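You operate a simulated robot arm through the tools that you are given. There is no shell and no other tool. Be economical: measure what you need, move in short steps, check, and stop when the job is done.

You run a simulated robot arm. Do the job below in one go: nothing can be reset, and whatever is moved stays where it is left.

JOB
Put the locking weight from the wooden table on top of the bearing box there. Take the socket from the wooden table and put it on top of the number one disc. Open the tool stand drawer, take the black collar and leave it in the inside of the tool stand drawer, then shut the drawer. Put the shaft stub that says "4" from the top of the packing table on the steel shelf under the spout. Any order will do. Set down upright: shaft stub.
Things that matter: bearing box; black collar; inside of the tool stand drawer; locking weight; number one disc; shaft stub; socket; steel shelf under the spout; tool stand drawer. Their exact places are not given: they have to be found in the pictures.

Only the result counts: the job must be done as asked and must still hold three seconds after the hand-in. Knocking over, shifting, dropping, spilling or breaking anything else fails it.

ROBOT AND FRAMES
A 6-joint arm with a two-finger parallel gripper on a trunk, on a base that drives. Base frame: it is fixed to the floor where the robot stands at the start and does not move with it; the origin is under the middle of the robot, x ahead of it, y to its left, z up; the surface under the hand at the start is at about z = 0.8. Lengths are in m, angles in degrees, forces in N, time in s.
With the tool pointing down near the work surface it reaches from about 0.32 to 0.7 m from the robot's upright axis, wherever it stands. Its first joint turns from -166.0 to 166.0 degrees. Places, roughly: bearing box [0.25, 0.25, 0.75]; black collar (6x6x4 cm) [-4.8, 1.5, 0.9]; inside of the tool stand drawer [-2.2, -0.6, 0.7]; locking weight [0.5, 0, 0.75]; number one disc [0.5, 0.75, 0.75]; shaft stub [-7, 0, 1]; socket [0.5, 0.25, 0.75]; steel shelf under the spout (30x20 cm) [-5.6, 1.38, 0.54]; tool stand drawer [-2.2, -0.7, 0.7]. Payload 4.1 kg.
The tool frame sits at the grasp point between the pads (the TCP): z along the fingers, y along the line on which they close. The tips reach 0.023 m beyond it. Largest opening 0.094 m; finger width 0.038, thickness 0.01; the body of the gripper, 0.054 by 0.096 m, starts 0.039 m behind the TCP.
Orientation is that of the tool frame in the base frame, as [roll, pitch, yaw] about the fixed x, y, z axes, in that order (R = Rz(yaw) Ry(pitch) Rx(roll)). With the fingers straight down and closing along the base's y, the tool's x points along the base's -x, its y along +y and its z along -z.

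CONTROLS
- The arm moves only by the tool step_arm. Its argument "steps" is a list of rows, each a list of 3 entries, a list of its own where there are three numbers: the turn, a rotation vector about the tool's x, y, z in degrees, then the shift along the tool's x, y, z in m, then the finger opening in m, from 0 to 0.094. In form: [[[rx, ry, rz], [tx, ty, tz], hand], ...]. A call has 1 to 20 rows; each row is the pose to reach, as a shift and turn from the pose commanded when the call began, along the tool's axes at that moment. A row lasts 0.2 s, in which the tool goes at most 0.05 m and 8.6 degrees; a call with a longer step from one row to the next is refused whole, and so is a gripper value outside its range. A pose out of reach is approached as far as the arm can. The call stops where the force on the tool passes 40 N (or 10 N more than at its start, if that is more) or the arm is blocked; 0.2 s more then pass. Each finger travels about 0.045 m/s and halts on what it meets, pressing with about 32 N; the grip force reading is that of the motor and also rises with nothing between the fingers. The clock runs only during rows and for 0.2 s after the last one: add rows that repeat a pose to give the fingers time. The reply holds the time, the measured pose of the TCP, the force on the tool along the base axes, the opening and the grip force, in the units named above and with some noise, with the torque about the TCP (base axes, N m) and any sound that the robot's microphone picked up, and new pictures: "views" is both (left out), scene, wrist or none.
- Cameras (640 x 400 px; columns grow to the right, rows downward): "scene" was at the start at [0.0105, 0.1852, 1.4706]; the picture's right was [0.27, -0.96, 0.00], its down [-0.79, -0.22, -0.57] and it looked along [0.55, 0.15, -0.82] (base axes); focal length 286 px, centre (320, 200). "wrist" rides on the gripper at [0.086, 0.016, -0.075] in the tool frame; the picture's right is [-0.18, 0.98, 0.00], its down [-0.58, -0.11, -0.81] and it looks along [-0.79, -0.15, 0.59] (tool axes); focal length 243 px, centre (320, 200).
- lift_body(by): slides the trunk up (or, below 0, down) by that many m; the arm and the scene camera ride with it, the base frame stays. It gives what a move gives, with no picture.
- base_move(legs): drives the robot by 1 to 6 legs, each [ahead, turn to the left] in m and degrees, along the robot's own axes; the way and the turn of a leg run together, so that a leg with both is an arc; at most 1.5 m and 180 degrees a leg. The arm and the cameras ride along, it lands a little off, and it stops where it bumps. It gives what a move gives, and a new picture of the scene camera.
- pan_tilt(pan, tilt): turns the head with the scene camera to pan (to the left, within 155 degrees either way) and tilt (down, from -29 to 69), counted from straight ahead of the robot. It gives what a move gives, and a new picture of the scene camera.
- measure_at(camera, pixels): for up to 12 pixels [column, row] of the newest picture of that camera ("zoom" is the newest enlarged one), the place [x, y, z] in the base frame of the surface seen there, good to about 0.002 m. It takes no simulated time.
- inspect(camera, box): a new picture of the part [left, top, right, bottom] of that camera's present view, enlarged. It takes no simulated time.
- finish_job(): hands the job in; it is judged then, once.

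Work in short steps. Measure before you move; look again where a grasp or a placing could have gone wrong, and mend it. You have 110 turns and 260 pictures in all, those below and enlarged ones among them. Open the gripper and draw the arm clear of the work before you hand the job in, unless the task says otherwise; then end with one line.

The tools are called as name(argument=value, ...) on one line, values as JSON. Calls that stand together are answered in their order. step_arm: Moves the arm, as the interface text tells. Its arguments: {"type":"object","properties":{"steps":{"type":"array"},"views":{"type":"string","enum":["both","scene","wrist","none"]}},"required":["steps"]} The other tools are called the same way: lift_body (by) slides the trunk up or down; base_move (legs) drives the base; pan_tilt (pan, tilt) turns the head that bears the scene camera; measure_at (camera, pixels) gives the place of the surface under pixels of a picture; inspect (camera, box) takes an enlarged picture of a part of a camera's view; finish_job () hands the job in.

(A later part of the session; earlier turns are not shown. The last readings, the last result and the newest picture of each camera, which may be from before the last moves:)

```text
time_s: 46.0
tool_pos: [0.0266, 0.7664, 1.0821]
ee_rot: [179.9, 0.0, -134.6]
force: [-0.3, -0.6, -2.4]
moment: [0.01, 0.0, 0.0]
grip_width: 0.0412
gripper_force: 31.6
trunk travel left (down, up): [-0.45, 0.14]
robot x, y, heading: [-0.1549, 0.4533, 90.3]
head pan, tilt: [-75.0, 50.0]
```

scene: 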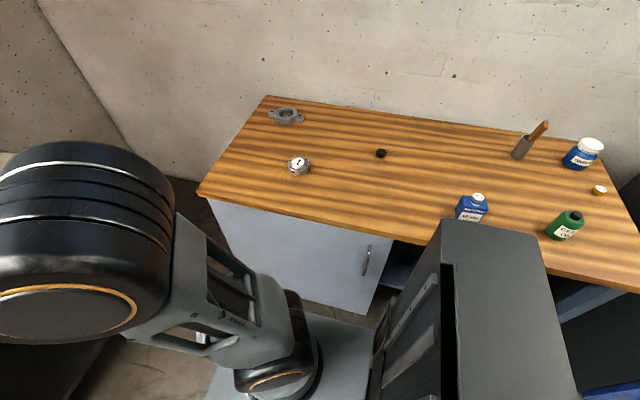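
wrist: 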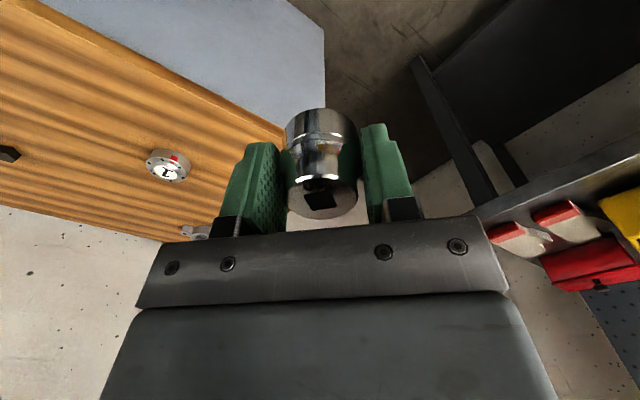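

Still held. Now the second half, to above the disc (0.4185, 0.6665) at z ≈ 0.95.

step_arm(steps=[[[0, 0, 1], [-0.005, -0.009, 0], 0.01], [[0, 0, 4], [-0.016, -0.027, 0], 0.01], [[0, 0, 7], [-0.032, -0.055, 0], 0.01], [[0, 0, 11], [-0.048, -0.082, 0.003], 0.01], [[0, 0, 15], [-0.064, -0.11, 0.01], 0.01], [[0, 0, 19], [-0.08, -0.137, 0.022], 0.01], [[0, 0, 23], [-0.096, -0.165, 0.034], 0.01], [[0, 0, 27], [-0.112, -0.192, 0.046], 0.01], [[0, 0, 31], [-0.128, -0.22, 0.06], 0.01], [[0, 0, 35], [-0.145, -0.248, 0.075], 0.01], [[0, 0, 38], [-0.161, -0.276, 0.09], 0.01], [[0, 0, 41], [-0.177, -0.304, 0.105], 0.01], [[0, 0, 43], [-0.192, -0.328, 0.118], 0.01], [[0, 0, 45], [-0.2, -0.343, 0.127], 0.01], [[0, 0, 45], [-0.204, -0.349, 0.13], 0.01], [[0, 0, 45], [-0.204, -0.349, 0.13], 0.01]], views="both")

```text
time_s: 49.4
tool_pos: [0.4179, 0.6682, 0.952]
ee_rot: [-180.0, -0.1, -179.7]
force: [-0.7, 1.0, -1.8]
moment: [0.01, 0.04, 0.0]
grip_width: 0.0414
gripper_force: 32.2
trunk travel left (down, up): [-0.45, 0.14]
robot x, y, heading: [-0.1539, 0.4479, 90.3]
head pan, tilt: [-75.0, 50.0]
```

scene: 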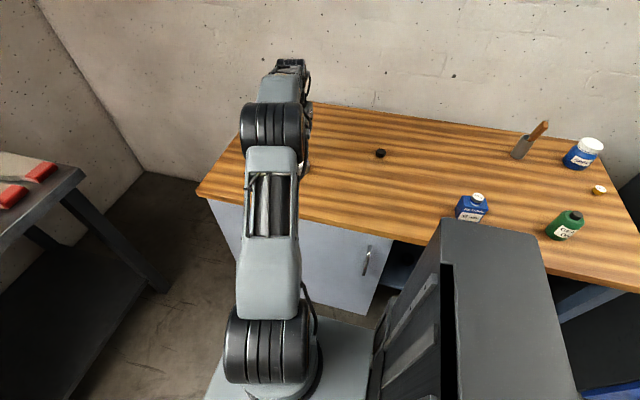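
wrist: 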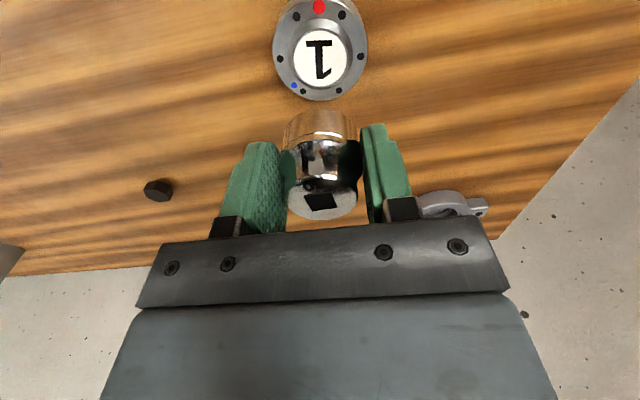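

The disc shows at (320,57) in the wrist view. I measure its boss from here to refine the target.

measure_at(camera="wrist", pixels=[[296, 57], [345, 57], [320, 36], [321, 82], [276, 55], [364, 55], [320, 97], [308, 45], [332, 70]])

```text
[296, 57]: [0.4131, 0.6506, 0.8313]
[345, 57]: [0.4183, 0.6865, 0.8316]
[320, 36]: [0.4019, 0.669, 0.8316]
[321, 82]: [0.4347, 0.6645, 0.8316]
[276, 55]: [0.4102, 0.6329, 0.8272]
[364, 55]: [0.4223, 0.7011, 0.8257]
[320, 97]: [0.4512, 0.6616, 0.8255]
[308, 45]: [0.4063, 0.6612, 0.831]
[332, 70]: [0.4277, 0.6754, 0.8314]
```

The boss centre (0.4175, 0.667) is right under the tool. I lower to about 5 mm above contact (contact expected at TCP z ≈ 0.865).

step_arm(steps=[[[0, 0, 0], [0, 0.001, 0.015], 0.01], [[0, 0, 0], [0, 0.001, 0.035], 0.01], [[0, 0, 0], [0, 0.001, 0.055], 0.01], [[0, 0, 0], [0, 0.001, 0.07], 0.01], [[0, 0, 0], [0, 0.001, 0.078], 0.01], [[0, 0, 0], [0, 0.001, 0.082], 0.01], [[0, 0, 0], [0, 0.001, 0.082], 0.01]], views="wrist")

```text
time_s: 51.0
tool_pos: [0.4195, 0.6658, 0.8706]
ee_rot: [-180.0, 0.1, -179.7]
force: [0.0, 0.1, -1.7]
moment: [0.03, 0.03, -0.02]
grip_width: 0.0415
gripper_force: 31.9
trunk travel left (down, up): [-0.45, 0.14]
robot x, y, heading: [-0.1516, 0.4515, 90.1]
head pan, tilt: [-75.0, 50.0]
```

wrist: 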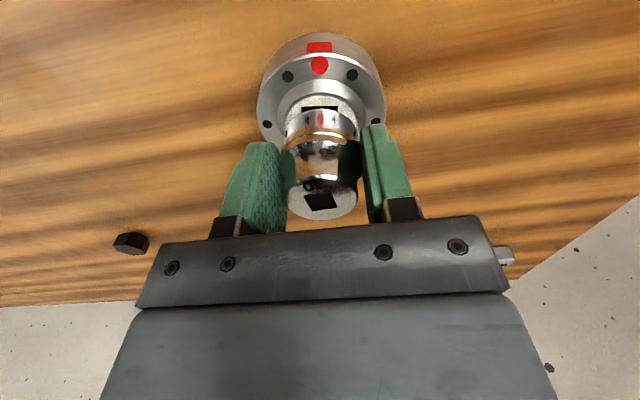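

step_arm(steps=[[[0, 0, 0], [0, 0, 0.001], 0.01], [[0, 0, 0], [0, 0, 0.002], 0.01], [[0, 0, 0], [0, 0, 0.003], 0.01], [[0, 0, 0], [0, 0, 0.004], 0.01], [[0, 0, 0], [0, 0, 0.004], 0.01]], views="none")

```text
time_s: 52.2
tool_pos: [0.4192, 0.6672, 0.8665]
ee_rot: [179.9, 0.1, -179.7]
force: [-0.2, 0.2, -2.2]
moment: [0.04, -0.03, 0.01]
grip_width: 0.0416
gripper_force: 32.1
trunk travel left (down, up): [-0.45, 0.14]
robot x, y, heading: [-0.1531, 0.4522, 90.4]
head pan, tilt: [-75.0, 50.0]
```

Still carrying the weight at 0.8665; I creep 2 mm more.

step_arm(steps=[[[0, 0, 0], [0, 0, 0.001], 0.01], [[0, 0, 0], [0, 0, 0.0018], 0.01], [[0, 0, 0], [0, 0, 0.0018], 0.01]], views="wrist")

```text
time_s: 53.0
tool_pos: [0.4191, 0.6665, 0.8653]
ee_rot: [180.0, 0.0, -179.6]
force: [0.4, 0.9, -2.4]
moment: [0.01, -0.01, 0.04]
grip_width: 0.0412
gripper_force: 31.6
trunk travel left (down, up): [-0.45, 0.14]
robot x, y, heading: [-0.1538, 0.4526, 90.6]
head pan, tilt: [-75.0, 50.0]
```

wrist: 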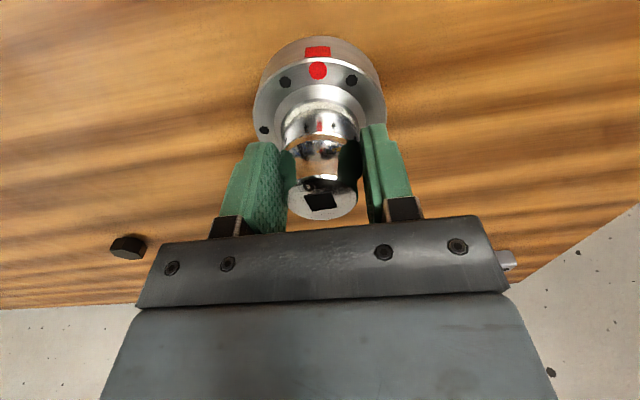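

step_arm(steps=[[[0, 0, 0], [0, 0, 0.001], 0.01], [[0, 0, 0], [0, 0, 0.0015], 0.01], [[0, 0, 0], [0, 0, 0.0015], 0.01]], views="none")

```text
time_s: 53.8
tool_pos: [0.4184, 0.6668, 0.864]
ee_rot: [180.0, 0.0, -179.6]
force: [3.0, 0.4, 5.2]
moment: [-0.01, 0.0, -0.02]
grip_width: 0.0413
gripper_force: 31.9
trunk travel left (down, up): [-0.45, 0.14]
robot x, y, heading: [-0.1534, 0.4509, 90.4]
head pan, tilt: [-75.0, 50.0]
```

The upward force (5 N) shows contact. I open and rise.

step_arm(steps=[[[0, 0, 0], [0, 0, 0], 0.05], [[0, 0, 0], [0, 0, 0], 0.065], [[0, 0, 0], [0, 0, 0], 0.065], [[0, 0, 0], [0, 0, -0.02], 0.065], [[0, 0, 0], [0, 0, -0.06], 0.065], [[0, 0, 0], [0, 0, -0.1], 0.065], [[0, 0, 0], [0, 0, -0.1], 0.065]], views="wrist")

```text
time_s: 55.4
tool_pos: [0.4198, 0.6658, 0.9614]
ee_rot: [-179.9, 0.1, -179.8]
force: [0.1, -0.3, -0.4]
moment: [-0.01, -0.03, -0.02]
grip_width: 0.065
gripper_force: 0.1
trunk travel left (down, up): [-0.45, 0.14]
robot x, y, heading: [-0.1524, 0.4527, 90.3]
head pan, tilt: [-75.0, 50.0]
```

wrist: 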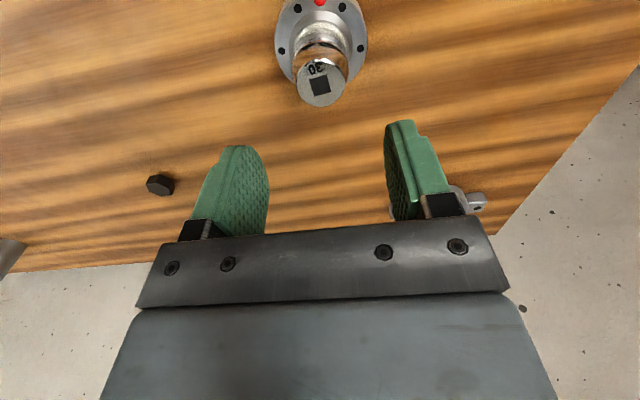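

The socket stands on the disc. I draw the arm up and back in front of the robot for driving.

step_arm(steps=[[[0, 0, 0], [0, 0, -0.04], 0.06], [[0, 0, 0], [0, 0, -0.08], 0.06], [[0, 0, 0], [0, 0, -0.12], 0.06], [[0, 0, -7], [0.035, 0.012, -0.13], 0.06], [[0, 0, -14], [0.075, 0.025, -0.13], 0.06], [[0, 0, -21], [0.115, 0.04, -0.13], 0.06], [[0, 0, -28], [0.155, 0.053, -0.13], 0.06], [[0, 0, -35], [0.195, 0.067, -0.13], 0.06], [[0, 0, -42], [0.235, 0.081, -0.13], 0.06], [[0, 0, -49], [0.275, 0.095, -0.13], 0.06], [[0, 0, -56], [0.315, 0.109, -0.13], 0.06], [[0, 0, -64], [0.355, 0.123, -0.13], 0.06], [[0, 0, -72], [0.395, 0.137, -0.13], 0.06], [[0, 0, -80], [0.43, 0.15, -0.13], 0.06], [[0, 0, -88], [0.46, 0.155, -0.13], 0.06], [[0, 0, -90], [0.48, 0.155, -0.13], 0.06], [[0, 0, -90], [0.48, 0.155, -0.13], 0.06]], views="none")

pan_tilt(pan=110, tilt=20)

pan_tilt(pan=-80, tilt=50)

```text
time_s: 59.0
tool_pos: [-0.0632, 0.8198, 1.0926]
ee_rot: [-180.0, 0.0, -89.6]
force: [-0.2, -0.1, 0.1]
moment: [0.03, 0.04, -0.01]
grip_width: 0.0601
gripper_force: 0.0
trunk travel left (down, up): [-0.45, 0.14]
robot x, y, heading: [-0.1555, 0.4492, 90.5]
head pan, tilt: [-75.0, 50.0]
```

```text
time_s: 61.8
tool_pos: [-0.0636, 0.8186, 1.0926]
ee_rot: [-180.0, 0.0, -89.8]
force: [0.4, 0.3, 0.4]
moment: [0.0, 0.03, -0.01]
grip_width: 0.06
gripper_force: 0.1
trunk travel left (down, up): [-0.45, 0.14]
robot x, y, heading: [-0.1571, 0.4515, 90.1]
head pan, tilt: [110.0, 20.0]
```

scene: 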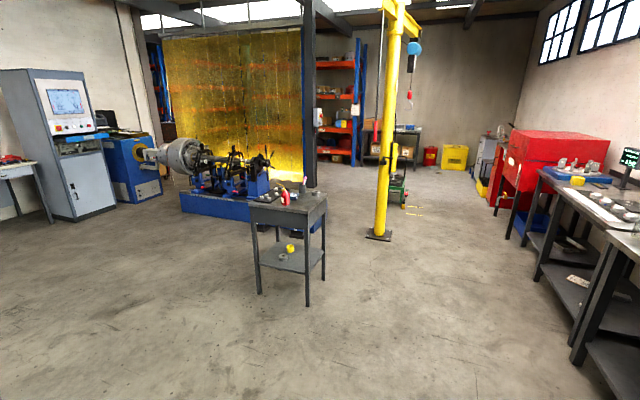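

```text
time_s: 64.6
tool_pos: [-0.0635, 0.819, 1.0933]
ee_rot: [179.9, 0.0, -89.6]
force: [0.1, 1.1, 0.7]
moment: [-0.04, -0.02, 0.0]
grip_width: 0.06
gripper_force: 0.1
trunk travel left (down, up): [-0.45, 0.14]
robot x, y, heading: [-0.1535, 0.4511, 90.3]
head pan, tilt: [-80.0, 50.0]
```

scene: 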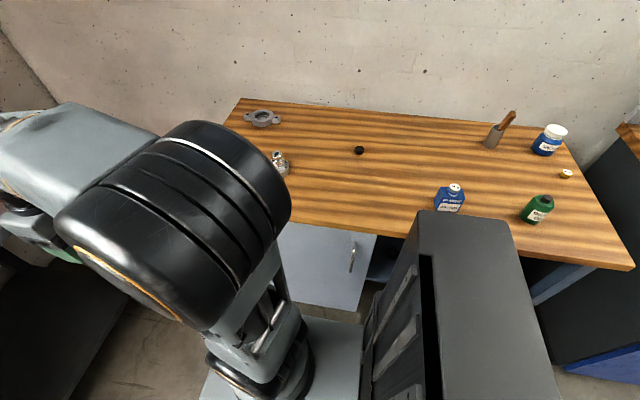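

Both placings hold. The tool stand is the dark table seen in the other picture at (290,215). I turn left 90° to face it and look.

base_move(legs=[[0, 90], [0.4, 0]])

pan_tilt(pan=35, tilt=25)

```text
time_s: 70.9
tool_pos: [-0.9219, 0.5215, 1.0928]
ee_rot: [180.0, 0.0, 2.0]
force: [0.3, -0.4, -0.3]
moment: [0.0, 0.0, 0.01]
grip_width: 0.0599
gripper_force: 0.1
trunk travel left (down, up): [-0.45, 0.14]
robot x, y, heading: [-0.5512, 0.4379, -177.9]
head pan, tilt: [-80.0, 50.0]
```

scene: 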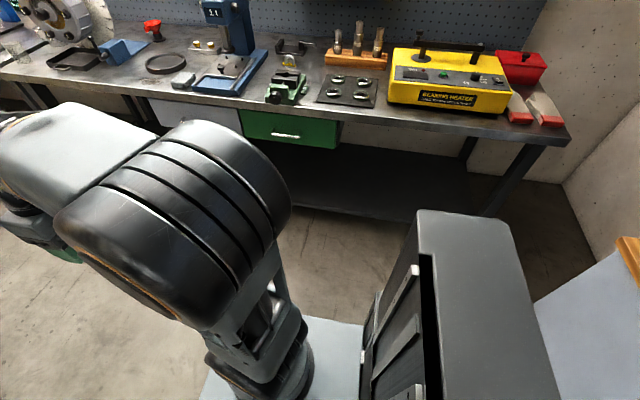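

```text
time_s: 72.8
tool_pos: [-0.9213, 0.52, 1.0924]
ee_rot: [-180.0, 0.0, 2.1]
force: [-0.2, 0.1, 0.5]
moment: [0.01, 0.0, 0.04]
grip_width: 0.06
gripper_force: 0.0
trunk travel left (down, up): [-0.45, 0.14]
robot x, y, heading: [-0.5506, 0.4398, -177.8]
head pan, tilt: [35.0, 25.0]
```

scene: 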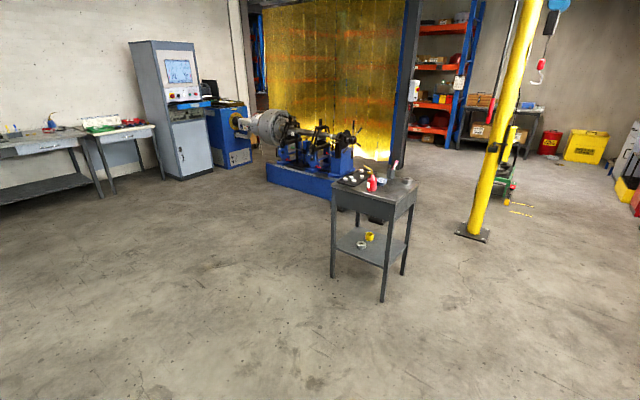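

I enlarge the tool stand and measure its corners to find which side carries the drawer.

inspect(camera="scene", box=[310, 150, 440, 310])

measure_at(camera="scene", pixels=[[332, 184], [388, 206], [416, 185], [336, 276], [383, 298], [404, 272], [485, 238], [440, 180], [405, 181], [372, 181], [360, 207], [402, 200]])

```text
2.50 times, centred on (375, 230) of scene
```

zoom: 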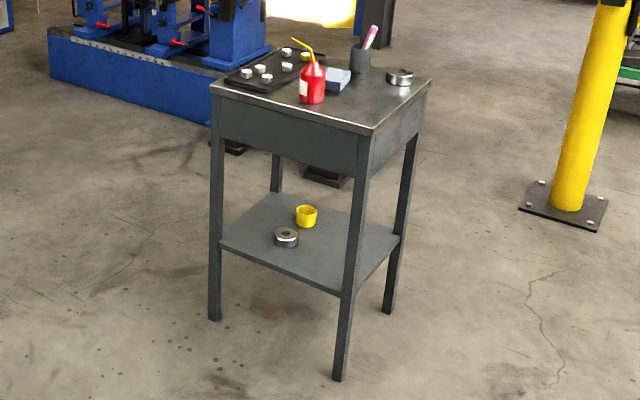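

```text
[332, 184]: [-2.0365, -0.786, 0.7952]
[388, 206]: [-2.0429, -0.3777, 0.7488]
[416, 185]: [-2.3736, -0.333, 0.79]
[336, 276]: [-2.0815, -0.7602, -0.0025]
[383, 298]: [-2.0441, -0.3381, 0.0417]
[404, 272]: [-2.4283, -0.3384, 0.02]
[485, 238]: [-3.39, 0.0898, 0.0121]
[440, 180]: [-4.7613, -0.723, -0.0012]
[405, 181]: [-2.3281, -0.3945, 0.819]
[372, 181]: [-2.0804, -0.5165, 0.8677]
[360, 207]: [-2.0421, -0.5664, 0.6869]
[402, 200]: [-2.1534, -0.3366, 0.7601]
```

No handle on the near or right faces, so the drawer is on the far (west) or left (south, −y) side; the rough places suggest −y. I drive round to the south side.

measure_at(camera="scene", pixels=[[104, 195], [165, 178], [60, 150], [150, 127], [270, 180], [310, 195]])

base_move(legs=[[0, 68], [1.4, 0]])

pan_tilt(pan=-50, tilt=30)

```text
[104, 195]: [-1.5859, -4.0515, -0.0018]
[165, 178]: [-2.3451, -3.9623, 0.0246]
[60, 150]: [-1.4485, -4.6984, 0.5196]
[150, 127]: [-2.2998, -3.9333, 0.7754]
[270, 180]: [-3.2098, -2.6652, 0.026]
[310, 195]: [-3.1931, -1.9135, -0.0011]
```

```text
time_s: 82.9
tool_pos: [-1.21, -1.2211, 1.0923]
ee_rot: [179.9, -0.1, 71.8]
force: [0.3, 0.2, 0.3]
moment: [-0.01, -0.01, -0.02]
grip_width: 0.0603
gripper_force: 0.2
trunk travel left (down, up): [-0.45, 0.14]
robot x, y, heading: [-1.0068, -0.8992, -108.2]
head pan, tilt: [35.0, 25.0]
```

scene: 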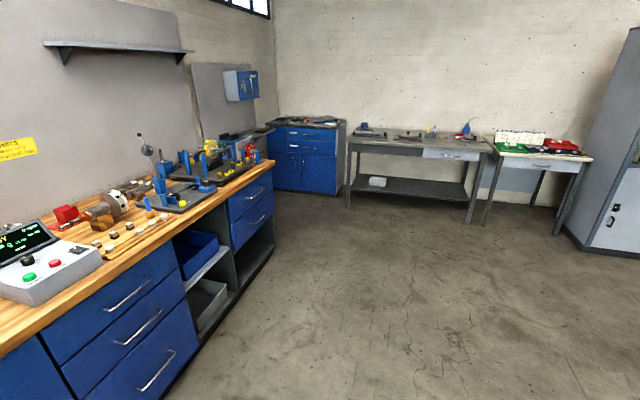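

```text
time_s: 84.5
tool_pos: [-1.2099, -1.2222, 1.0928]
ee_rot: [-180.0, -0.1, 71.8]
force: [-0.3, 0.3, -0.9]
moment: [0.01, 0.0, -0.03]
grip_width: 0.0598
gripper_force: 0.1
trunk travel left (down, up): [-0.45, 0.14]
robot x, y, heading: [-1.0089, -0.903, -108.1]
head pan, tilt: [-50.0, 30.0]
```

scene: 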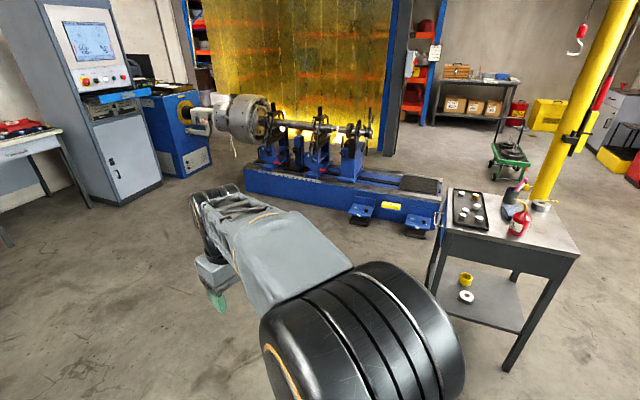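

I go on 0.7 m toward (−1.5, −1.4), then look right at the stand's south face.

base_move(legs=[[0, -27], [0.75, 0]])

pan_tilt(pan=-95, tilt=45)

```text
time_s: 89.8
tool_pos: [-1.8505, -1.6344, 1.0932]
ee_rot: [180.0, 0.0, 46.0]
force: [0.5, 0.0, -0.4]
moment: [-0.04, 0.01, 0.01]
grip_width: 0.0599
gripper_force: 0.1
trunk travel left (down, up): [-0.45, 0.14]
robot x, y, heading: [-1.531, -1.4312, -133.8]
head pan, tilt: [-50.0, 30.0]
```

scene: 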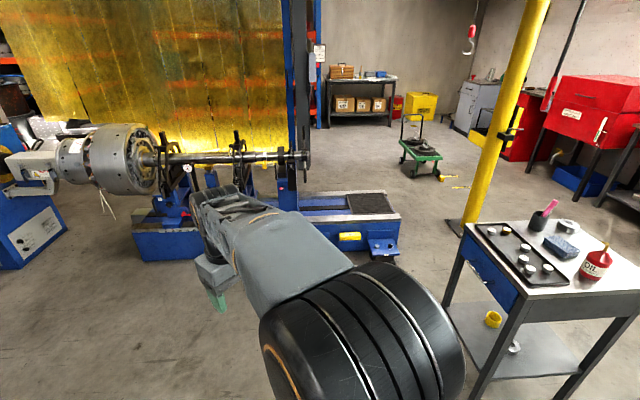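

```text
time_s: 91.0
tool_pos: [-1.8508, -1.634, 1.0925]
ee_rot: [179.9, 0.0, 46.0]
force: [0.1, -0.3, 0.1]
moment: [-0.01, 0.01, 0.0]
grip_width: 0.0599
gripper_force: 0.0
trunk travel left (down, up): [-0.45, 0.14]
robot x, y, heading: [-1.5292, -1.4368, -133.9]
head pan, tilt: [-95.0, 45.0]
```

scene: 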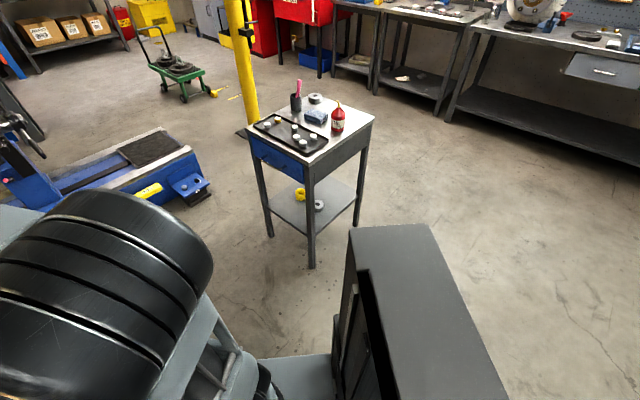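

The blue drawer front is on the south (−y) face at (280,162). I enlarge and measure it.

inspect(camera="scene", box=[235, 80, 385, 180])

measure_at(camera="scene", pixels=[[252, 140], [302, 165], [303, 180], [254, 155], [268, 238], [311, 266], [315, 160], [277, 162], [282, 165]])

```text
4.00 times, centred on (310, 130) of scene
```

zoom: 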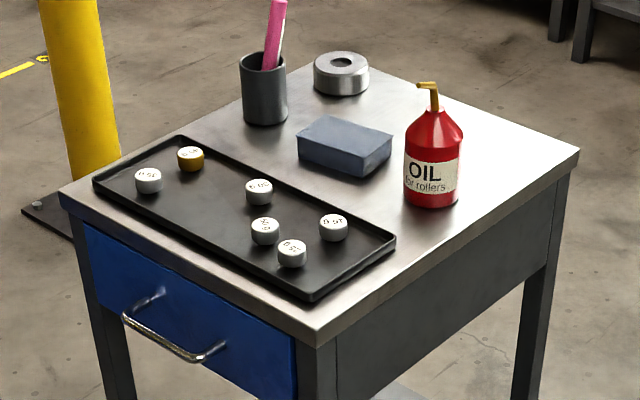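

```text
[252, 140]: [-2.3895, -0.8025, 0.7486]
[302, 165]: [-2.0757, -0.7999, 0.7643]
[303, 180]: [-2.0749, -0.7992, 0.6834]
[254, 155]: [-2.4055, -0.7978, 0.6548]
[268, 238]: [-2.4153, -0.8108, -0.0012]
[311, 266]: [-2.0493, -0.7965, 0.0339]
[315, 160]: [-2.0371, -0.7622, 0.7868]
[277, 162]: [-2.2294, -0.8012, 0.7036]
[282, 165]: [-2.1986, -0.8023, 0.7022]
```

inspect(camera="scene", box=[260, 145, 300, 175])

```text
13.33 times, centred on (280, 160) of scene
```

zoom: 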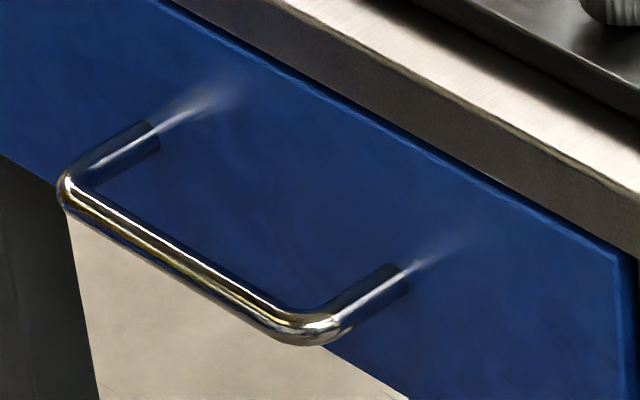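

measure_at(camera="zoom", pixels=[[68, 190], [120, 222], [180, 262], [230, 292], [290, 325], [380, 290], [140, 145], [625, 300], [205, 35], [600, 290]])

```text
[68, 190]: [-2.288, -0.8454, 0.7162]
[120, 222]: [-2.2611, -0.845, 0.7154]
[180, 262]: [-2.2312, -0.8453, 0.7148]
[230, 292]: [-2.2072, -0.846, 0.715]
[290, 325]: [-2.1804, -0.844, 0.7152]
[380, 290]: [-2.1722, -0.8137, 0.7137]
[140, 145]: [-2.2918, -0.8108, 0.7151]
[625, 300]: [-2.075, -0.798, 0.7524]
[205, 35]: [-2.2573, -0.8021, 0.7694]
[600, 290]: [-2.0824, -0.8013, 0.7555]
```

The handle bar runs along x from −2.29 to −2.175 at y −0.845, z 0.715. I check the clearance to the machine before driving in front of the drawer.

measure_at(camera="scene", pixels=[[190, 188], [150, 190], [40, 205], [210, 200], [205, 150], [230, 250]])

```text
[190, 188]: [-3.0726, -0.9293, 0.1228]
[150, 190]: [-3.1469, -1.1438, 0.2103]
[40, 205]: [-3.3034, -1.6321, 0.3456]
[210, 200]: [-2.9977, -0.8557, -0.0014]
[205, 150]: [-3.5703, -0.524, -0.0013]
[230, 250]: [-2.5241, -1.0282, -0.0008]
```

Clear (machine is at x < −3). I drive to about (−2.22, −1.45) and face north.

base_move(legs=[[0, -46], [0.69, 0], [0, -90]])

pan_tilt(pan=5, tilt=50)

```text
time_s: 100.7
tool_pos: [-2.1291, -1.0717, 1.0924]
ee_rot: [179.9, 0.0, -89.7]
force: [0.1, 0.6, 0.4]
moment: [-0.03, -0.03, 0.0]
grip_width: 0.0599
gripper_force: 0.1
trunk travel left (down, up): [-0.45, 0.14]
robot x, y, heading: [-2.2194, -1.4396, 90.4]
head pan, tilt: [-95.0, 45.0]
```

scene: 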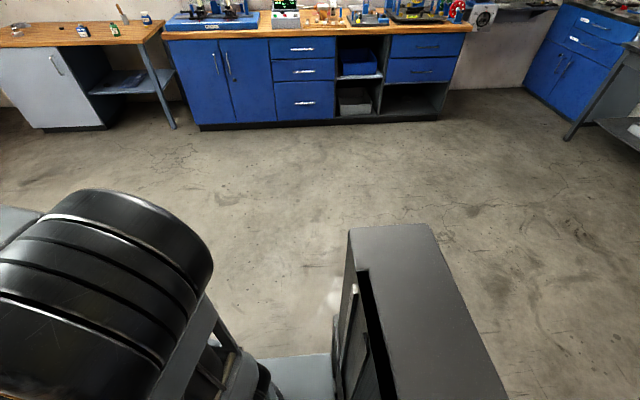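

```text
time_s: 102.5
tool_pos: [-2.1289, -1.0715, 1.0934]
ee_rot: [-179.9, 0.0, -89.8]
force: [0.1, 0.6, -0.5]
moment: [0.01, 0.01, -0.02]
grip_width: 0.0601
gripper_force: 0.1
trunk travel left (down, up): [-0.45, 0.14]
robot x, y, heading: [-2.2199, -1.4389, 89.9]
head pan, tilt: [5.0, 50.0]
```

scene: 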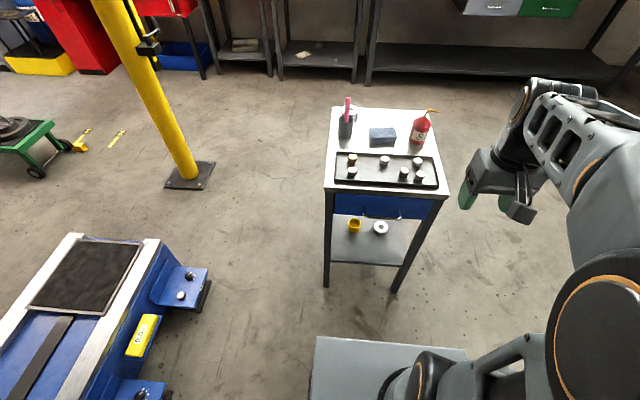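

The robot stands squarely at (−2.22, −1.44). I move the tool forward to y −0.95 while tilting it level toward +y (well above the stand).

step_arm(steps=[[[0, 0, 0], [-0.02, 0.02, 0], 0.06], [[0, -7, 0], [-0.04, 0.04, 0], 0.06], [[0, -14, 0], [-0.06, 0.06, 0], 0.06], [[0, -21, 0], [-0.08, 0.08, 0], 0.06], [[0, -28, 0], [-0.1, 0.1, 0], 0.06], [[0, -35, 0], [-0.115, 0.103, 0], 0.06], [[0, -42, 0], [-0.12, 0.103, 0], 0.06], [[0, -49, 0], [-0.12, 0.103, 0], 0.06], [[0, -57, 0], [-0.12, 0.103, 0], 0.06], [[0, -65, 0], [-0.12, 0.103, 0], 0.06], [[0, -73, 0], [-0.12, 0.103, 0], 0.06], [[0, -81, 0], [-0.12, 0.103, 0], 0.06], [[0, -89, 0], [-0.12, 0.103, 0], 0.06], [[0, -90, 0], [-0.12, 0.103, 0], 0.06]], views="scene")

```text
time_s: 105.5
tool_pos: [-2.2325, -0.953, 1.0925]
ee_rot: [-17.0, 90.0, 73.2]
force: [0.2, -0.2, 0.7]
moment: [-0.03, 0.01, 0.0]
grip_width: 0.0601
gripper_force: 0.0
out of reach, approached as far as the arm can: row 10
trunk travel left (down, up): [-0.45, 0.14]
robot x, y, heading: [-2.2218, -1.4401, 90.3]
head pan, tilt: [5.0, 50.0]
```

scene: 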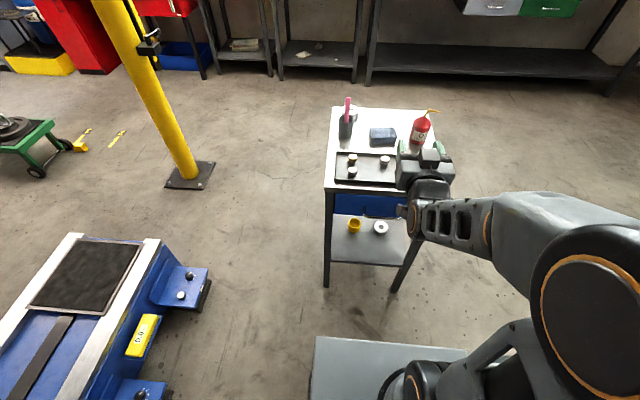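

The tool is level and at y −0.953. Now I roll it 90° so the fingers close vertically, and lower the trunk by 0.30.

step_arm(steps=[[[0, 0, 8], [0, 0, 0], 0.05], [[0, 0, 16], [0, 0, 0], 0.05], [[0, 0, 24], [0, 0, 0], 0.05], [[0, 0, 32], [0, 0, 0], 0.05], [[0, 0, 40], [0, 0, 0], 0.05], [[0, 0, 48], [0, 0, 0], 0.05], [[0, 0, 56], [0, 0, 0], 0.05], [[0, 0, 64], [0, 0, 0], 0.05], [[0, 0, 72], [0, 0, 0], 0.05], [[0, 0, 80], [0, 0, 0], 0.05], [[0, 0, 88], [0, 0, 0], 0.05], [[0, 0, 90], [0, 0, 0], 0.05], [[0, 0, 90], [0, 0, 0], 0.05]], views="none")

lift_body(by=-0.3)

pan_tilt(pan=-5, tilt=50)

inspect(camera="wrist", box=[0, 0, 640, 400])

```text
time_s: 108.2
tool_pos: [-2.2308, -0.9526, 1.093]
ee_rot: [90.0, -0.1, -179.8]
force: [-0.7, -0.2, 0.4]
moment: [-0.04, -0.03, 0.02]
grip_width: 0.0499
gripper_force: 0.1
trunk travel left (down, up): [-0.45, 0.14]
robot x, y, heading: [-2.2212, -1.4411, 90.1]
head pan, tilt: [5.0, 50.0]
```

```text
time_s: 111.2
tool_pos: [-2.2309, -0.953, 0.793]
ee_rot: [90.0, 0.0, -179.9]
force: [-0.3, -0.3, 0.4]
moment: [0.01, -0.01, 0.01]
grip_width: 0.0502
gripper_force: 0.2
trunk travel left (down, up): [-0.15, 0.44]
robot x, y, heading: [-2.223, -1.4395, 90.3]
head pan, tilt: [5.0, 50.0]
```

```text
time_s: 112.0
tool_pos: [-2.2333, -0.9528, 0.7934]
ee_rot: [90.0, -0.1, -179.8]
force: [0.6, -0.3, 0.8]
moment: [0.0, 0.01, -0.04]
grip_width: 0.05
gripper_force: 0.1
trunk travel left (down, up): [-0.15, 0.44]
robot x, y, heading: [-2.2224, -1.4441, 90.3]
head pan, tilt: [-5.0, 50.0]
```

scene: 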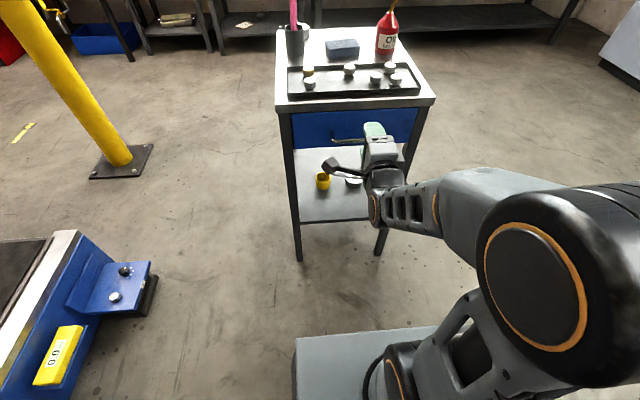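

```text
1.00 times, centred on (320, 200) of wrist (not enlarged: the box is as wide or as high as the picture)
```

zoom: 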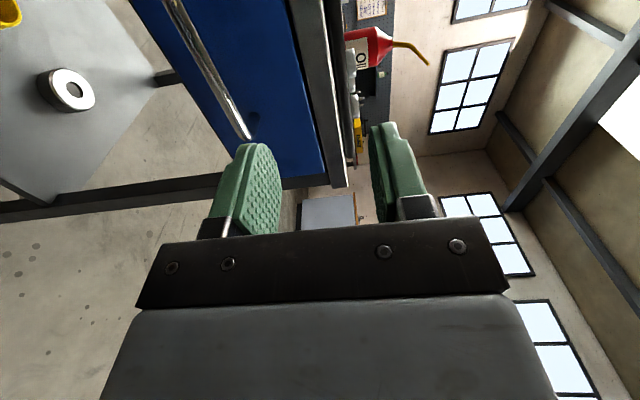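

I re-measure the handle bar from the wrist picture.

measure_at(camera="zoom", pixels=[[190, 30], [205, 60], [225, 100], [240, 128], [270, 120]])

measure_at(camera="scene", pixels=[[345, 139], [335, 139], [400, 125], [300, 125]])

```text
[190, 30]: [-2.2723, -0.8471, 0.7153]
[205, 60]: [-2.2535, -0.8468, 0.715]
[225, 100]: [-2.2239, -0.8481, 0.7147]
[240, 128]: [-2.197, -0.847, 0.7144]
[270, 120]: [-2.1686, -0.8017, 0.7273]
```

```text
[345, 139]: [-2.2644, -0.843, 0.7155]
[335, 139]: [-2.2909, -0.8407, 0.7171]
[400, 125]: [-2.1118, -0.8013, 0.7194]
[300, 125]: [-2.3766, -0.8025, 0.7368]
```

I lower to z 0.7145, advance to the bar (y −0.845), and close on it.

step_arm(steps=[[[0, 0, 0], [0, -0.04, 0], 0.05], [[0, 0, 0], [0, -0.0785, 0], 0.05], [[0, 0, 0], [0, -0.0785, 0.03], 0.05], [[0, 0, 0], [0, -0.0785, 0.06], 0.05], [[0, 0, 0], [0, -0.0785, 0.09], 0.05], [[0, 0, 0], [0, -0.0785, 0.107], 0.05], [[0, 0, 0], [0, -0.0785, 0.107], 0.03], [[0, 0, 0], [0, -0.0785, 0.107], 0.01], [[0, 0, 0], [0, -0.0785, 0.107], 0.0], [[0, 0, 0], [0, -0.0785, 0.107], 0.0]], views="wrist")

```text
time_s: 114.2
tool_pos: [-2.2323, -0.8461, 0.7119]
ee_rot: [90.4, 0.0, -179.8]
force: [-0.9, -1.1, -16.1]
moment: [-0.1, 0.18, -0.01]
grip_width: 0.0119
gripper_force: 44.8
out of reach, approached as far as the arm can: row 2
trunk travel left (down, up): [-0.15, 0.44]
robot x, y, heading: [-2.2217, -1.4384, 90.2]
head pan, tilt: [-5.0, 50.0]
```

wrist: 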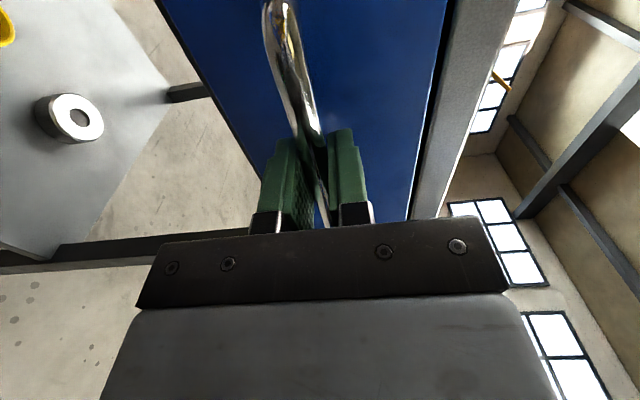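

Gripped (0.012), with a small downward strain, so I ease down 2 mm and pull 4 cm to test.

step_arm(steps=[[[0, 0, 0], [0, -0.002, 0], 0.0], [[0, 0, 0], [0, -0.002, -0.01], 0.0], [[0, 0, 0], [0, -0.002, -0.02], 0.0], [[0, 0, 0], [0, -0.002, -0.03], 0.0], [[0, 0, 0], [0, -0.002, -0.04], 0.0]], views="none")

```text
time_s: 115.4
tool_pos: [-2.233, -0.885, 0.7119]
ee_rot: [90.0, 0.0, -179.8]
force: [-1.7, -0.4, -8.6]
moment: [-0.04, 0.33, 0.39]
grip_width: 0.0117
gripper_force: 44.5
trunk travel left (down, up): [-0.15, 0.44]
robot x, y, heading: [-2.2213, -1.4405, 90.0]
head pan, tilt: [-5.0, 50.0]
```

It slides. I pull on with the arm, 0.18 m in total if reach allows.

step_arm(steps=[[[0, 0, 0], [0, 0, -0.015], 0.0], [[0, 0, 0], [0, 0, -0.03], 0.0], [[0, 0, 0], [0, 0, -0.045], 0.0], [[0, 0, 0], [0, 0, -0.06], 0.0], [[0, 0, 0], [0, 0, -0.075], 0.0], [[0, 0, 0], [0, 0, -0.09], 0.0], [[0, 0, 0], [0, 0, -0.105], 0.0], [[0, 0, 0], [0, 0, -0.12], 0.0], [[0, 0, 0], [0, 0, -0.135], 0.0], [[0, 0, 0], [0, 0, -0.145], 0.0], [[0, 0, 0], [0, 0, -0.15], 0.0]], views="both")

```text
time_s: 117.8
tool_pos: [-2.233, -0.9464, 0.7111]
ee_rot: [89.2, 0.0, -179.9]
force: [-9.9, 0.9, 18.8]
moment: [0.1, 0.42, 0.32]
grip_width: 0.0117
gripper_force: 45.1
out of reach, approached as far as the arm can: row 5, 6, 7, 8, 9, 10, 11
trunk travel left (down, up): [-0.15, 0.44]
robot x, y, heading: [-2.2199, -1.4393, 90.2]
head pan, tilt: [-5.0, 50.0]
```

scene: 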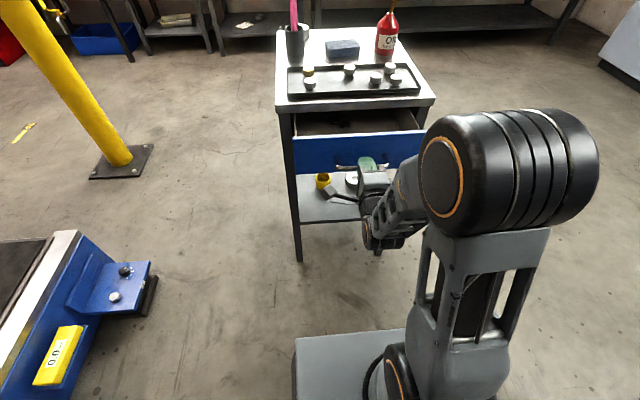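
wrist: 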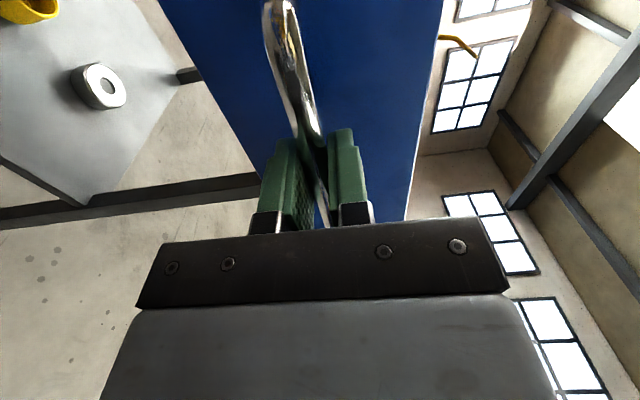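

The drawer is 0.10 m open and the arm is at its near limit. I back the base 0.12 m to draw it further.

base_move(legs=[[-0.12, 0]])

```text
time_s: 118.8
tool_pos: [-2.2318, -1.0175, 0.7117]
ee_rot: [88.9, -0.1, -179.8]
force: [0.5, 0.6, 3.2]
moment: [0.13, 0.02, -0.18]
grip_width: 0.0122
gripper_force: 44.6
trunk travel left (down, up): [-0.15, 0.44]
robot x, y, heading: [-2.2197, -1.5176, 90.3]
head pan, tilt: [-5.0, 50.0]
stopped in leg 1: the force on the tool passed its limit at 41 N (the readings are from after the stop); the commanded pose is now the measured one
```

scene: 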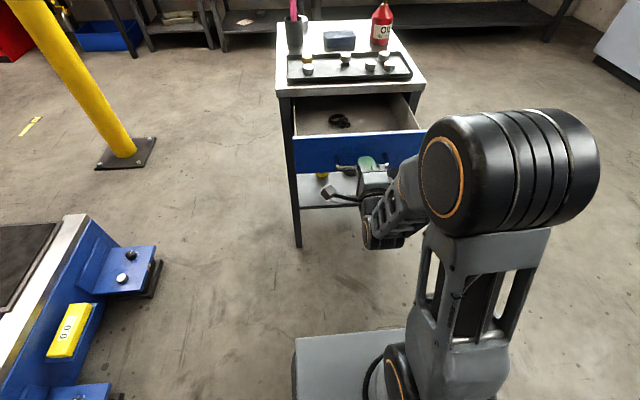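

The drawer is 0.17 m open, and there is a black object inside. I enlarge and measure.

inspect(camera="scene", box=[270, 70, 440, 190])

measure_at(camera="scene", pixels=[[298, 134], [420, 127], [340, 121], [310, 125], [380, 115], [330, 100], [400, 98], [370, 128]])

```text
3.33 times, centred on (355, 130) of scene
```

zoom: 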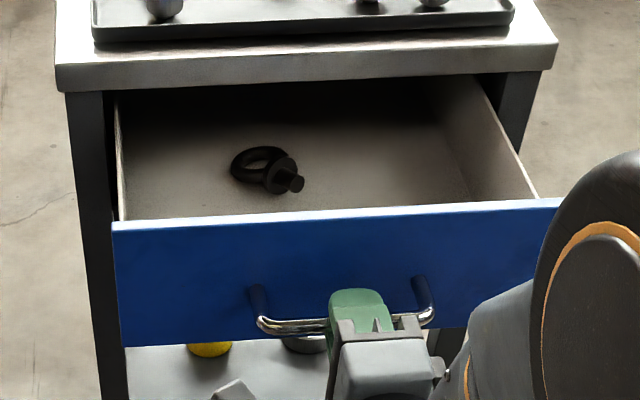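

```text
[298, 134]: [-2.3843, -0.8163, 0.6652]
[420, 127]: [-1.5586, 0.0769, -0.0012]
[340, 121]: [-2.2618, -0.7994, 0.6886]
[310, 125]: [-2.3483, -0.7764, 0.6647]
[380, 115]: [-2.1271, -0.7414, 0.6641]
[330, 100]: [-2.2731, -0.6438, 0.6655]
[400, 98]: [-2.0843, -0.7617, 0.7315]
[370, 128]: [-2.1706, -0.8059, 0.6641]
```

It's just an eyebolt, at (−2.265, −0.80); the drawer floor is at z 0.664. I try drawing the drawer a little further.

base_move(legs=[[-0.05, 0]])

```text
time_s: 119.8
tool_pos: [-2.2313, -1.0678, 0.7113]
ee_rot: [89.0, -0.1, -179.8]
force: [-2.2, 0.0, 4.9]
moment: [0.05, 0.07, -0.1]
grip_width: 0.0118
gripper_force: 44.8
trunk travel left (down, up): [-0.15, 0.44]
robot x, y, heading: [-2.2226, -1.5627, 90.4]
head pan, tilt: [-5.0, 50.0]
```

scene: 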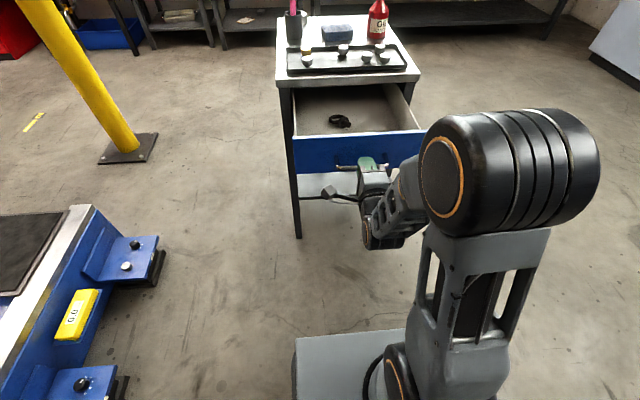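

Open 0.22 m now: enough. I release the bar, back off, and raise the trunk.

step_arm(steps=[[[0, 0, 0], [0, 0, 0], 0.03], [[0, 0, 0], [0, 0, 0], 0.06], [[0, 0, 0], [0, 0, 0], 0.06], [[0, 0, 0], [0, 0, 0], 0.06]], views="none")

base_move(legs=[[-0.25, 0]])

lift_body(by=0.3)

pan_tilt(pan=40, tilt=20)

```text
time_s: 120.8
tool_pos: [-2.2318, -1.0671, 0.7112]
ee_rot: [89.0, 0.1, -179.8]
force: [0.2, -0.2, -0.1]
moment: [-0.01, -0.02, -0.01]
grip_width: 0.06
gripper_force: 0.1
trunk travel left (down, up): [-0.15, 0.44]
robot x, y, heading: [-2.2232, -1.5631, 90.1]
head pan, tilt: [-5.0, 50.0]
```

```text
time_s: 122.6
tool_pos: [-2.2314, -1.3208, 0.7109]
ee_rot: [88.9, 0.0, -179.8]
force: [0.0, 0.0, 0.3]
moment: [-0.04, 0.0, -0.02]
grip_width: 0.0601
gripper_force: 0.1
trunk travel left (down, up): [-0.15, 0.44]
robot x, y, heading: [-2.2192, -1.8165, 90.2]
head pan, tilt: [-5.0, 50.0]
```

scene: 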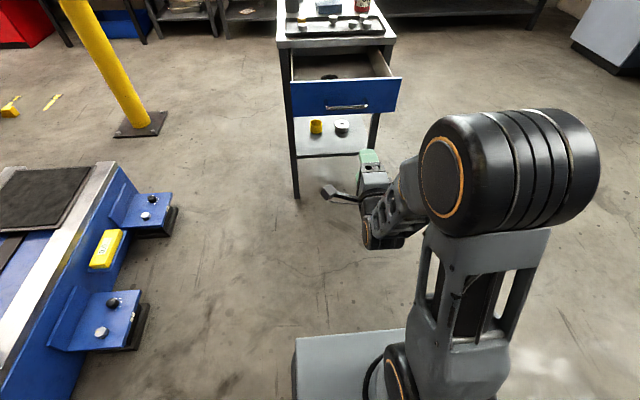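

```text
time_s: 125.6
tool_pos: [-2.2313, -1.3213, 1.0105]
ee_rot: [89.0, 0.0, -179.8]
force: [-0.5, -0.7, 0.0]
moment: [-0.01, 0.03, -0.03]
grip_width: 0.06
gripper_force: 0.0
trunk travel left (down, up): [-0.45, 0.14]
robot x, y, heading: [-2.2188, -1.8181, 90.2]
head pan, tilt: [-5.0, 50.0]
```

```text
time_s: 126.7
tool_pos: [-2.2313, -1.3215, 1.0129]
ee_rot: [89.0, 0.0, -179.8]
force: [-0.8, 0.4, -0.1]
moment: [0.03, 0.0, -0.02]
grip_width: 0.0598
gripper_force: 0.0
trunk travel left (down, up): [-0.45, 0.14]
robot x, y, heading: [-2.2174, -1.8162, 90.5]
head pan, tilt: [40.0, 20.0]
```

scene: 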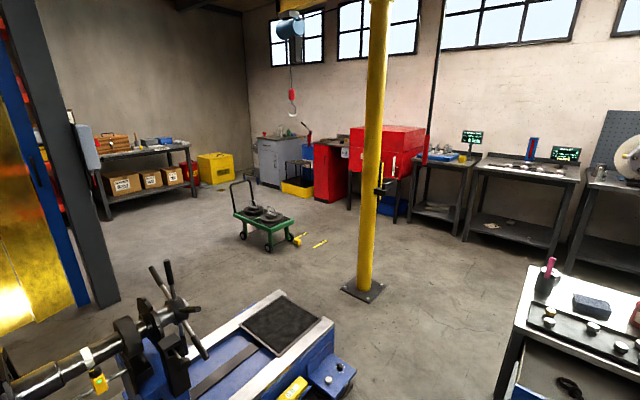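

I measure the pole, trolley, the coating station and the far table to plan the drive.

measure_at(camera="scene", pixels=[[365, 290], [265, 248], [240, 220], [320, 245], [340, 200], [285, 190], [365, 210], [395, 222], [130, 155], [185, 210], [420, 210], [300, 180]])

inspect(camera="scene", box=[240, 100, 480, 250])

inspect(camera="scene", box=[60, 110, 220, 210])

```text
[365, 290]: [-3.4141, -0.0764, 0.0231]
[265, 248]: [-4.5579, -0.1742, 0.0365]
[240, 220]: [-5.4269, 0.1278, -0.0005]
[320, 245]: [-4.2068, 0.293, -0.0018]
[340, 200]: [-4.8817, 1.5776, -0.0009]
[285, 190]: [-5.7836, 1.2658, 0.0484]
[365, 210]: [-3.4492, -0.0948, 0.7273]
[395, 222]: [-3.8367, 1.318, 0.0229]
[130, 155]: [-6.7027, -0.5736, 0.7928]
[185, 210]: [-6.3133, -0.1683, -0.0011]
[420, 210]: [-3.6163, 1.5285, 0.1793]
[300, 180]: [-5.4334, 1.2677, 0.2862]
```

```text
2.67 times, centred on (360, 175) of scene
```

zoom: 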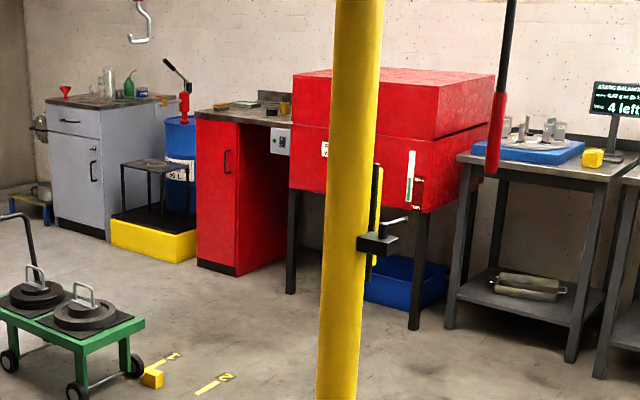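

```text
4.00 times, centred on (140, 160) of scene
```

zoom: 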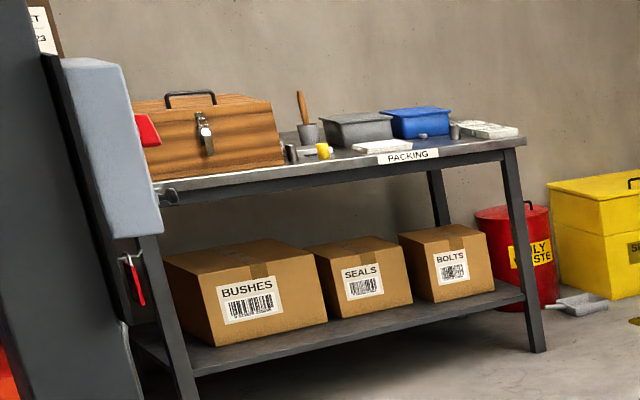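

The plan: shaft stub first (packing table, far left), then collar on the way back. I return the tool to pointing down and draw it in.

step_arm(steps=[[[4.6, 4.6, -4.6], [0, 0.01, 0], 0.06], [[9.2, 9.2, -9.2], [0, 0.02, 0], 0.06], [[13.8, 13.8, -13.8], [0, 0.03, 0], 0.06], [[18.4, 18.4, -18.4], [0, 0.04, 0], 0.06], [[23, 23, -23], [0, 0.05, 0], 0.06], [[27.7, 27.7, -27.7], [0, 0.06, 0], 0.06], [[32.3, 32.3, -32.3], [0, 0.07, 0], 0.06], [[37, 37, -37], [0, 0.08, 0], 0.06], [[41.6, 41.6, -41.6], [0, 0.08, -0.01], 0.06], [[46.2, 46.2, -46.2], [0, 0.08, -0.02], 0.06], [[50.8, 50.8, -50.8], [0, 0.08, -0.03], 0.06], [[55.4, 55.4, -55.4], [0, 0.08, -0.05], 0.06], [[60, 60, -60], [0, 0.08, -0.07], 0.06], [[64.7, 64.7, -64.7], [0, 0.08, -0.09], 0.06], [[69.28, 69.28, -69.28], [0, 0.08, -0.1], 0.06], [[69.28, 69.28, -69.28], [0, 0.08, -0.1], 0.06]], views="none")

```text
time_s: 130.1
tool_pos: [-2.2289, -1.4114, 1.0671]
ee_rot: [165.7, 6.3, -95.7]
force: [-0.9, -1.2, -0.6]
moment: [-0.01, -0.04, 0.01]
grip_width: 0.0599
gripper_force: 0.1
out of reach, approached as far as the arm can: row 9, 10, 11, 12, 13, 14, 15, 16
trunk travel left (down, up): [-0.45, 0.14]
robot x, y, heading: [-2.2199, -1.8145, 90.1]
head pan, tilt: [40.0, 20.0]
```

The near pose was a bit out of reach; I ask for it some 6 cm further ahead.

step_arm(steps=[[[0, 0, 0], [-0.03, 0, 0], 0.06], [[0, 0, 0], [-0.06, 0, 0], 0.06], [[0, 0, 0], [-0.06, 0, 0], 0.06]], views="none")

```text
time_s: 130.9
tool_pos: [-2.2224, -1.3512, 1.0737]
ee_rot: [165.6, 6.6, -95.6]
force: [-0.3, -0.2, -0.3]
moment: [-0.02, -0.02, -0.01]
grip_width: 0.0601
gripper_force: 0.0
trunk travel left (down, up): [-0.45, 0.14]
robot x, y, heading: [-2.2164, -1.8174, 90.3]
head pan, tilt: [40.0, 20.0]
```

The commanded pose equals the reached one; I correct the remaining tilt with a small turn.

step_arm(steps=[[[7, 3.6, -2.4], [0, 0, 0], 0.06], [[14.1, 7.3, -4.8], [0, 0, 0], 0.06], [[14.1, 7.3, -4.8], [0, 0, 0], 0.06]], views="none")

pan_tilt(pan=10, tilt=30)

```text
time_s: 131.7
tool_pos: [-2.2225, -1.3526, 1.0721]
ee_rot: [165.6, 6.5, -95.8]
force: [-0.4, -0.5, -0.9]
moment: [0.04, -0.03, -0.01]
grip_width: 0.06
gripper_force: 0.0
out of reach, approached as far as the arm can: row 1, 2, 3
trunk travel left (down, up): [-0.45, 0.14]
robot x, y, heading: [-2.2193, -1.813, 90.3]
head pan, tilt: [40.0, 20.0]
```

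```text
time_s: 132.7
tool_pos: [-2.222, -1.3519, 1.0728]
ee_rot: [165.6, 6.5, -95.7]
force: [0.4, 0.0, 0.4]
moment: [0.04, 0.01, 0.0]
grip_width: 0.0602
gripper_force: 0.1
trunk travel left (down, up): [-0.45, 0.14]
robot x, y, heading: [-2.2192, -1.8119, 90.1]
head pan, tilt: [10.0, 30.0]
```

scene: 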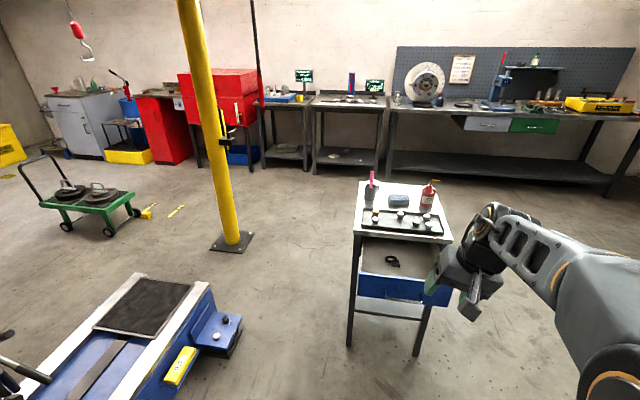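

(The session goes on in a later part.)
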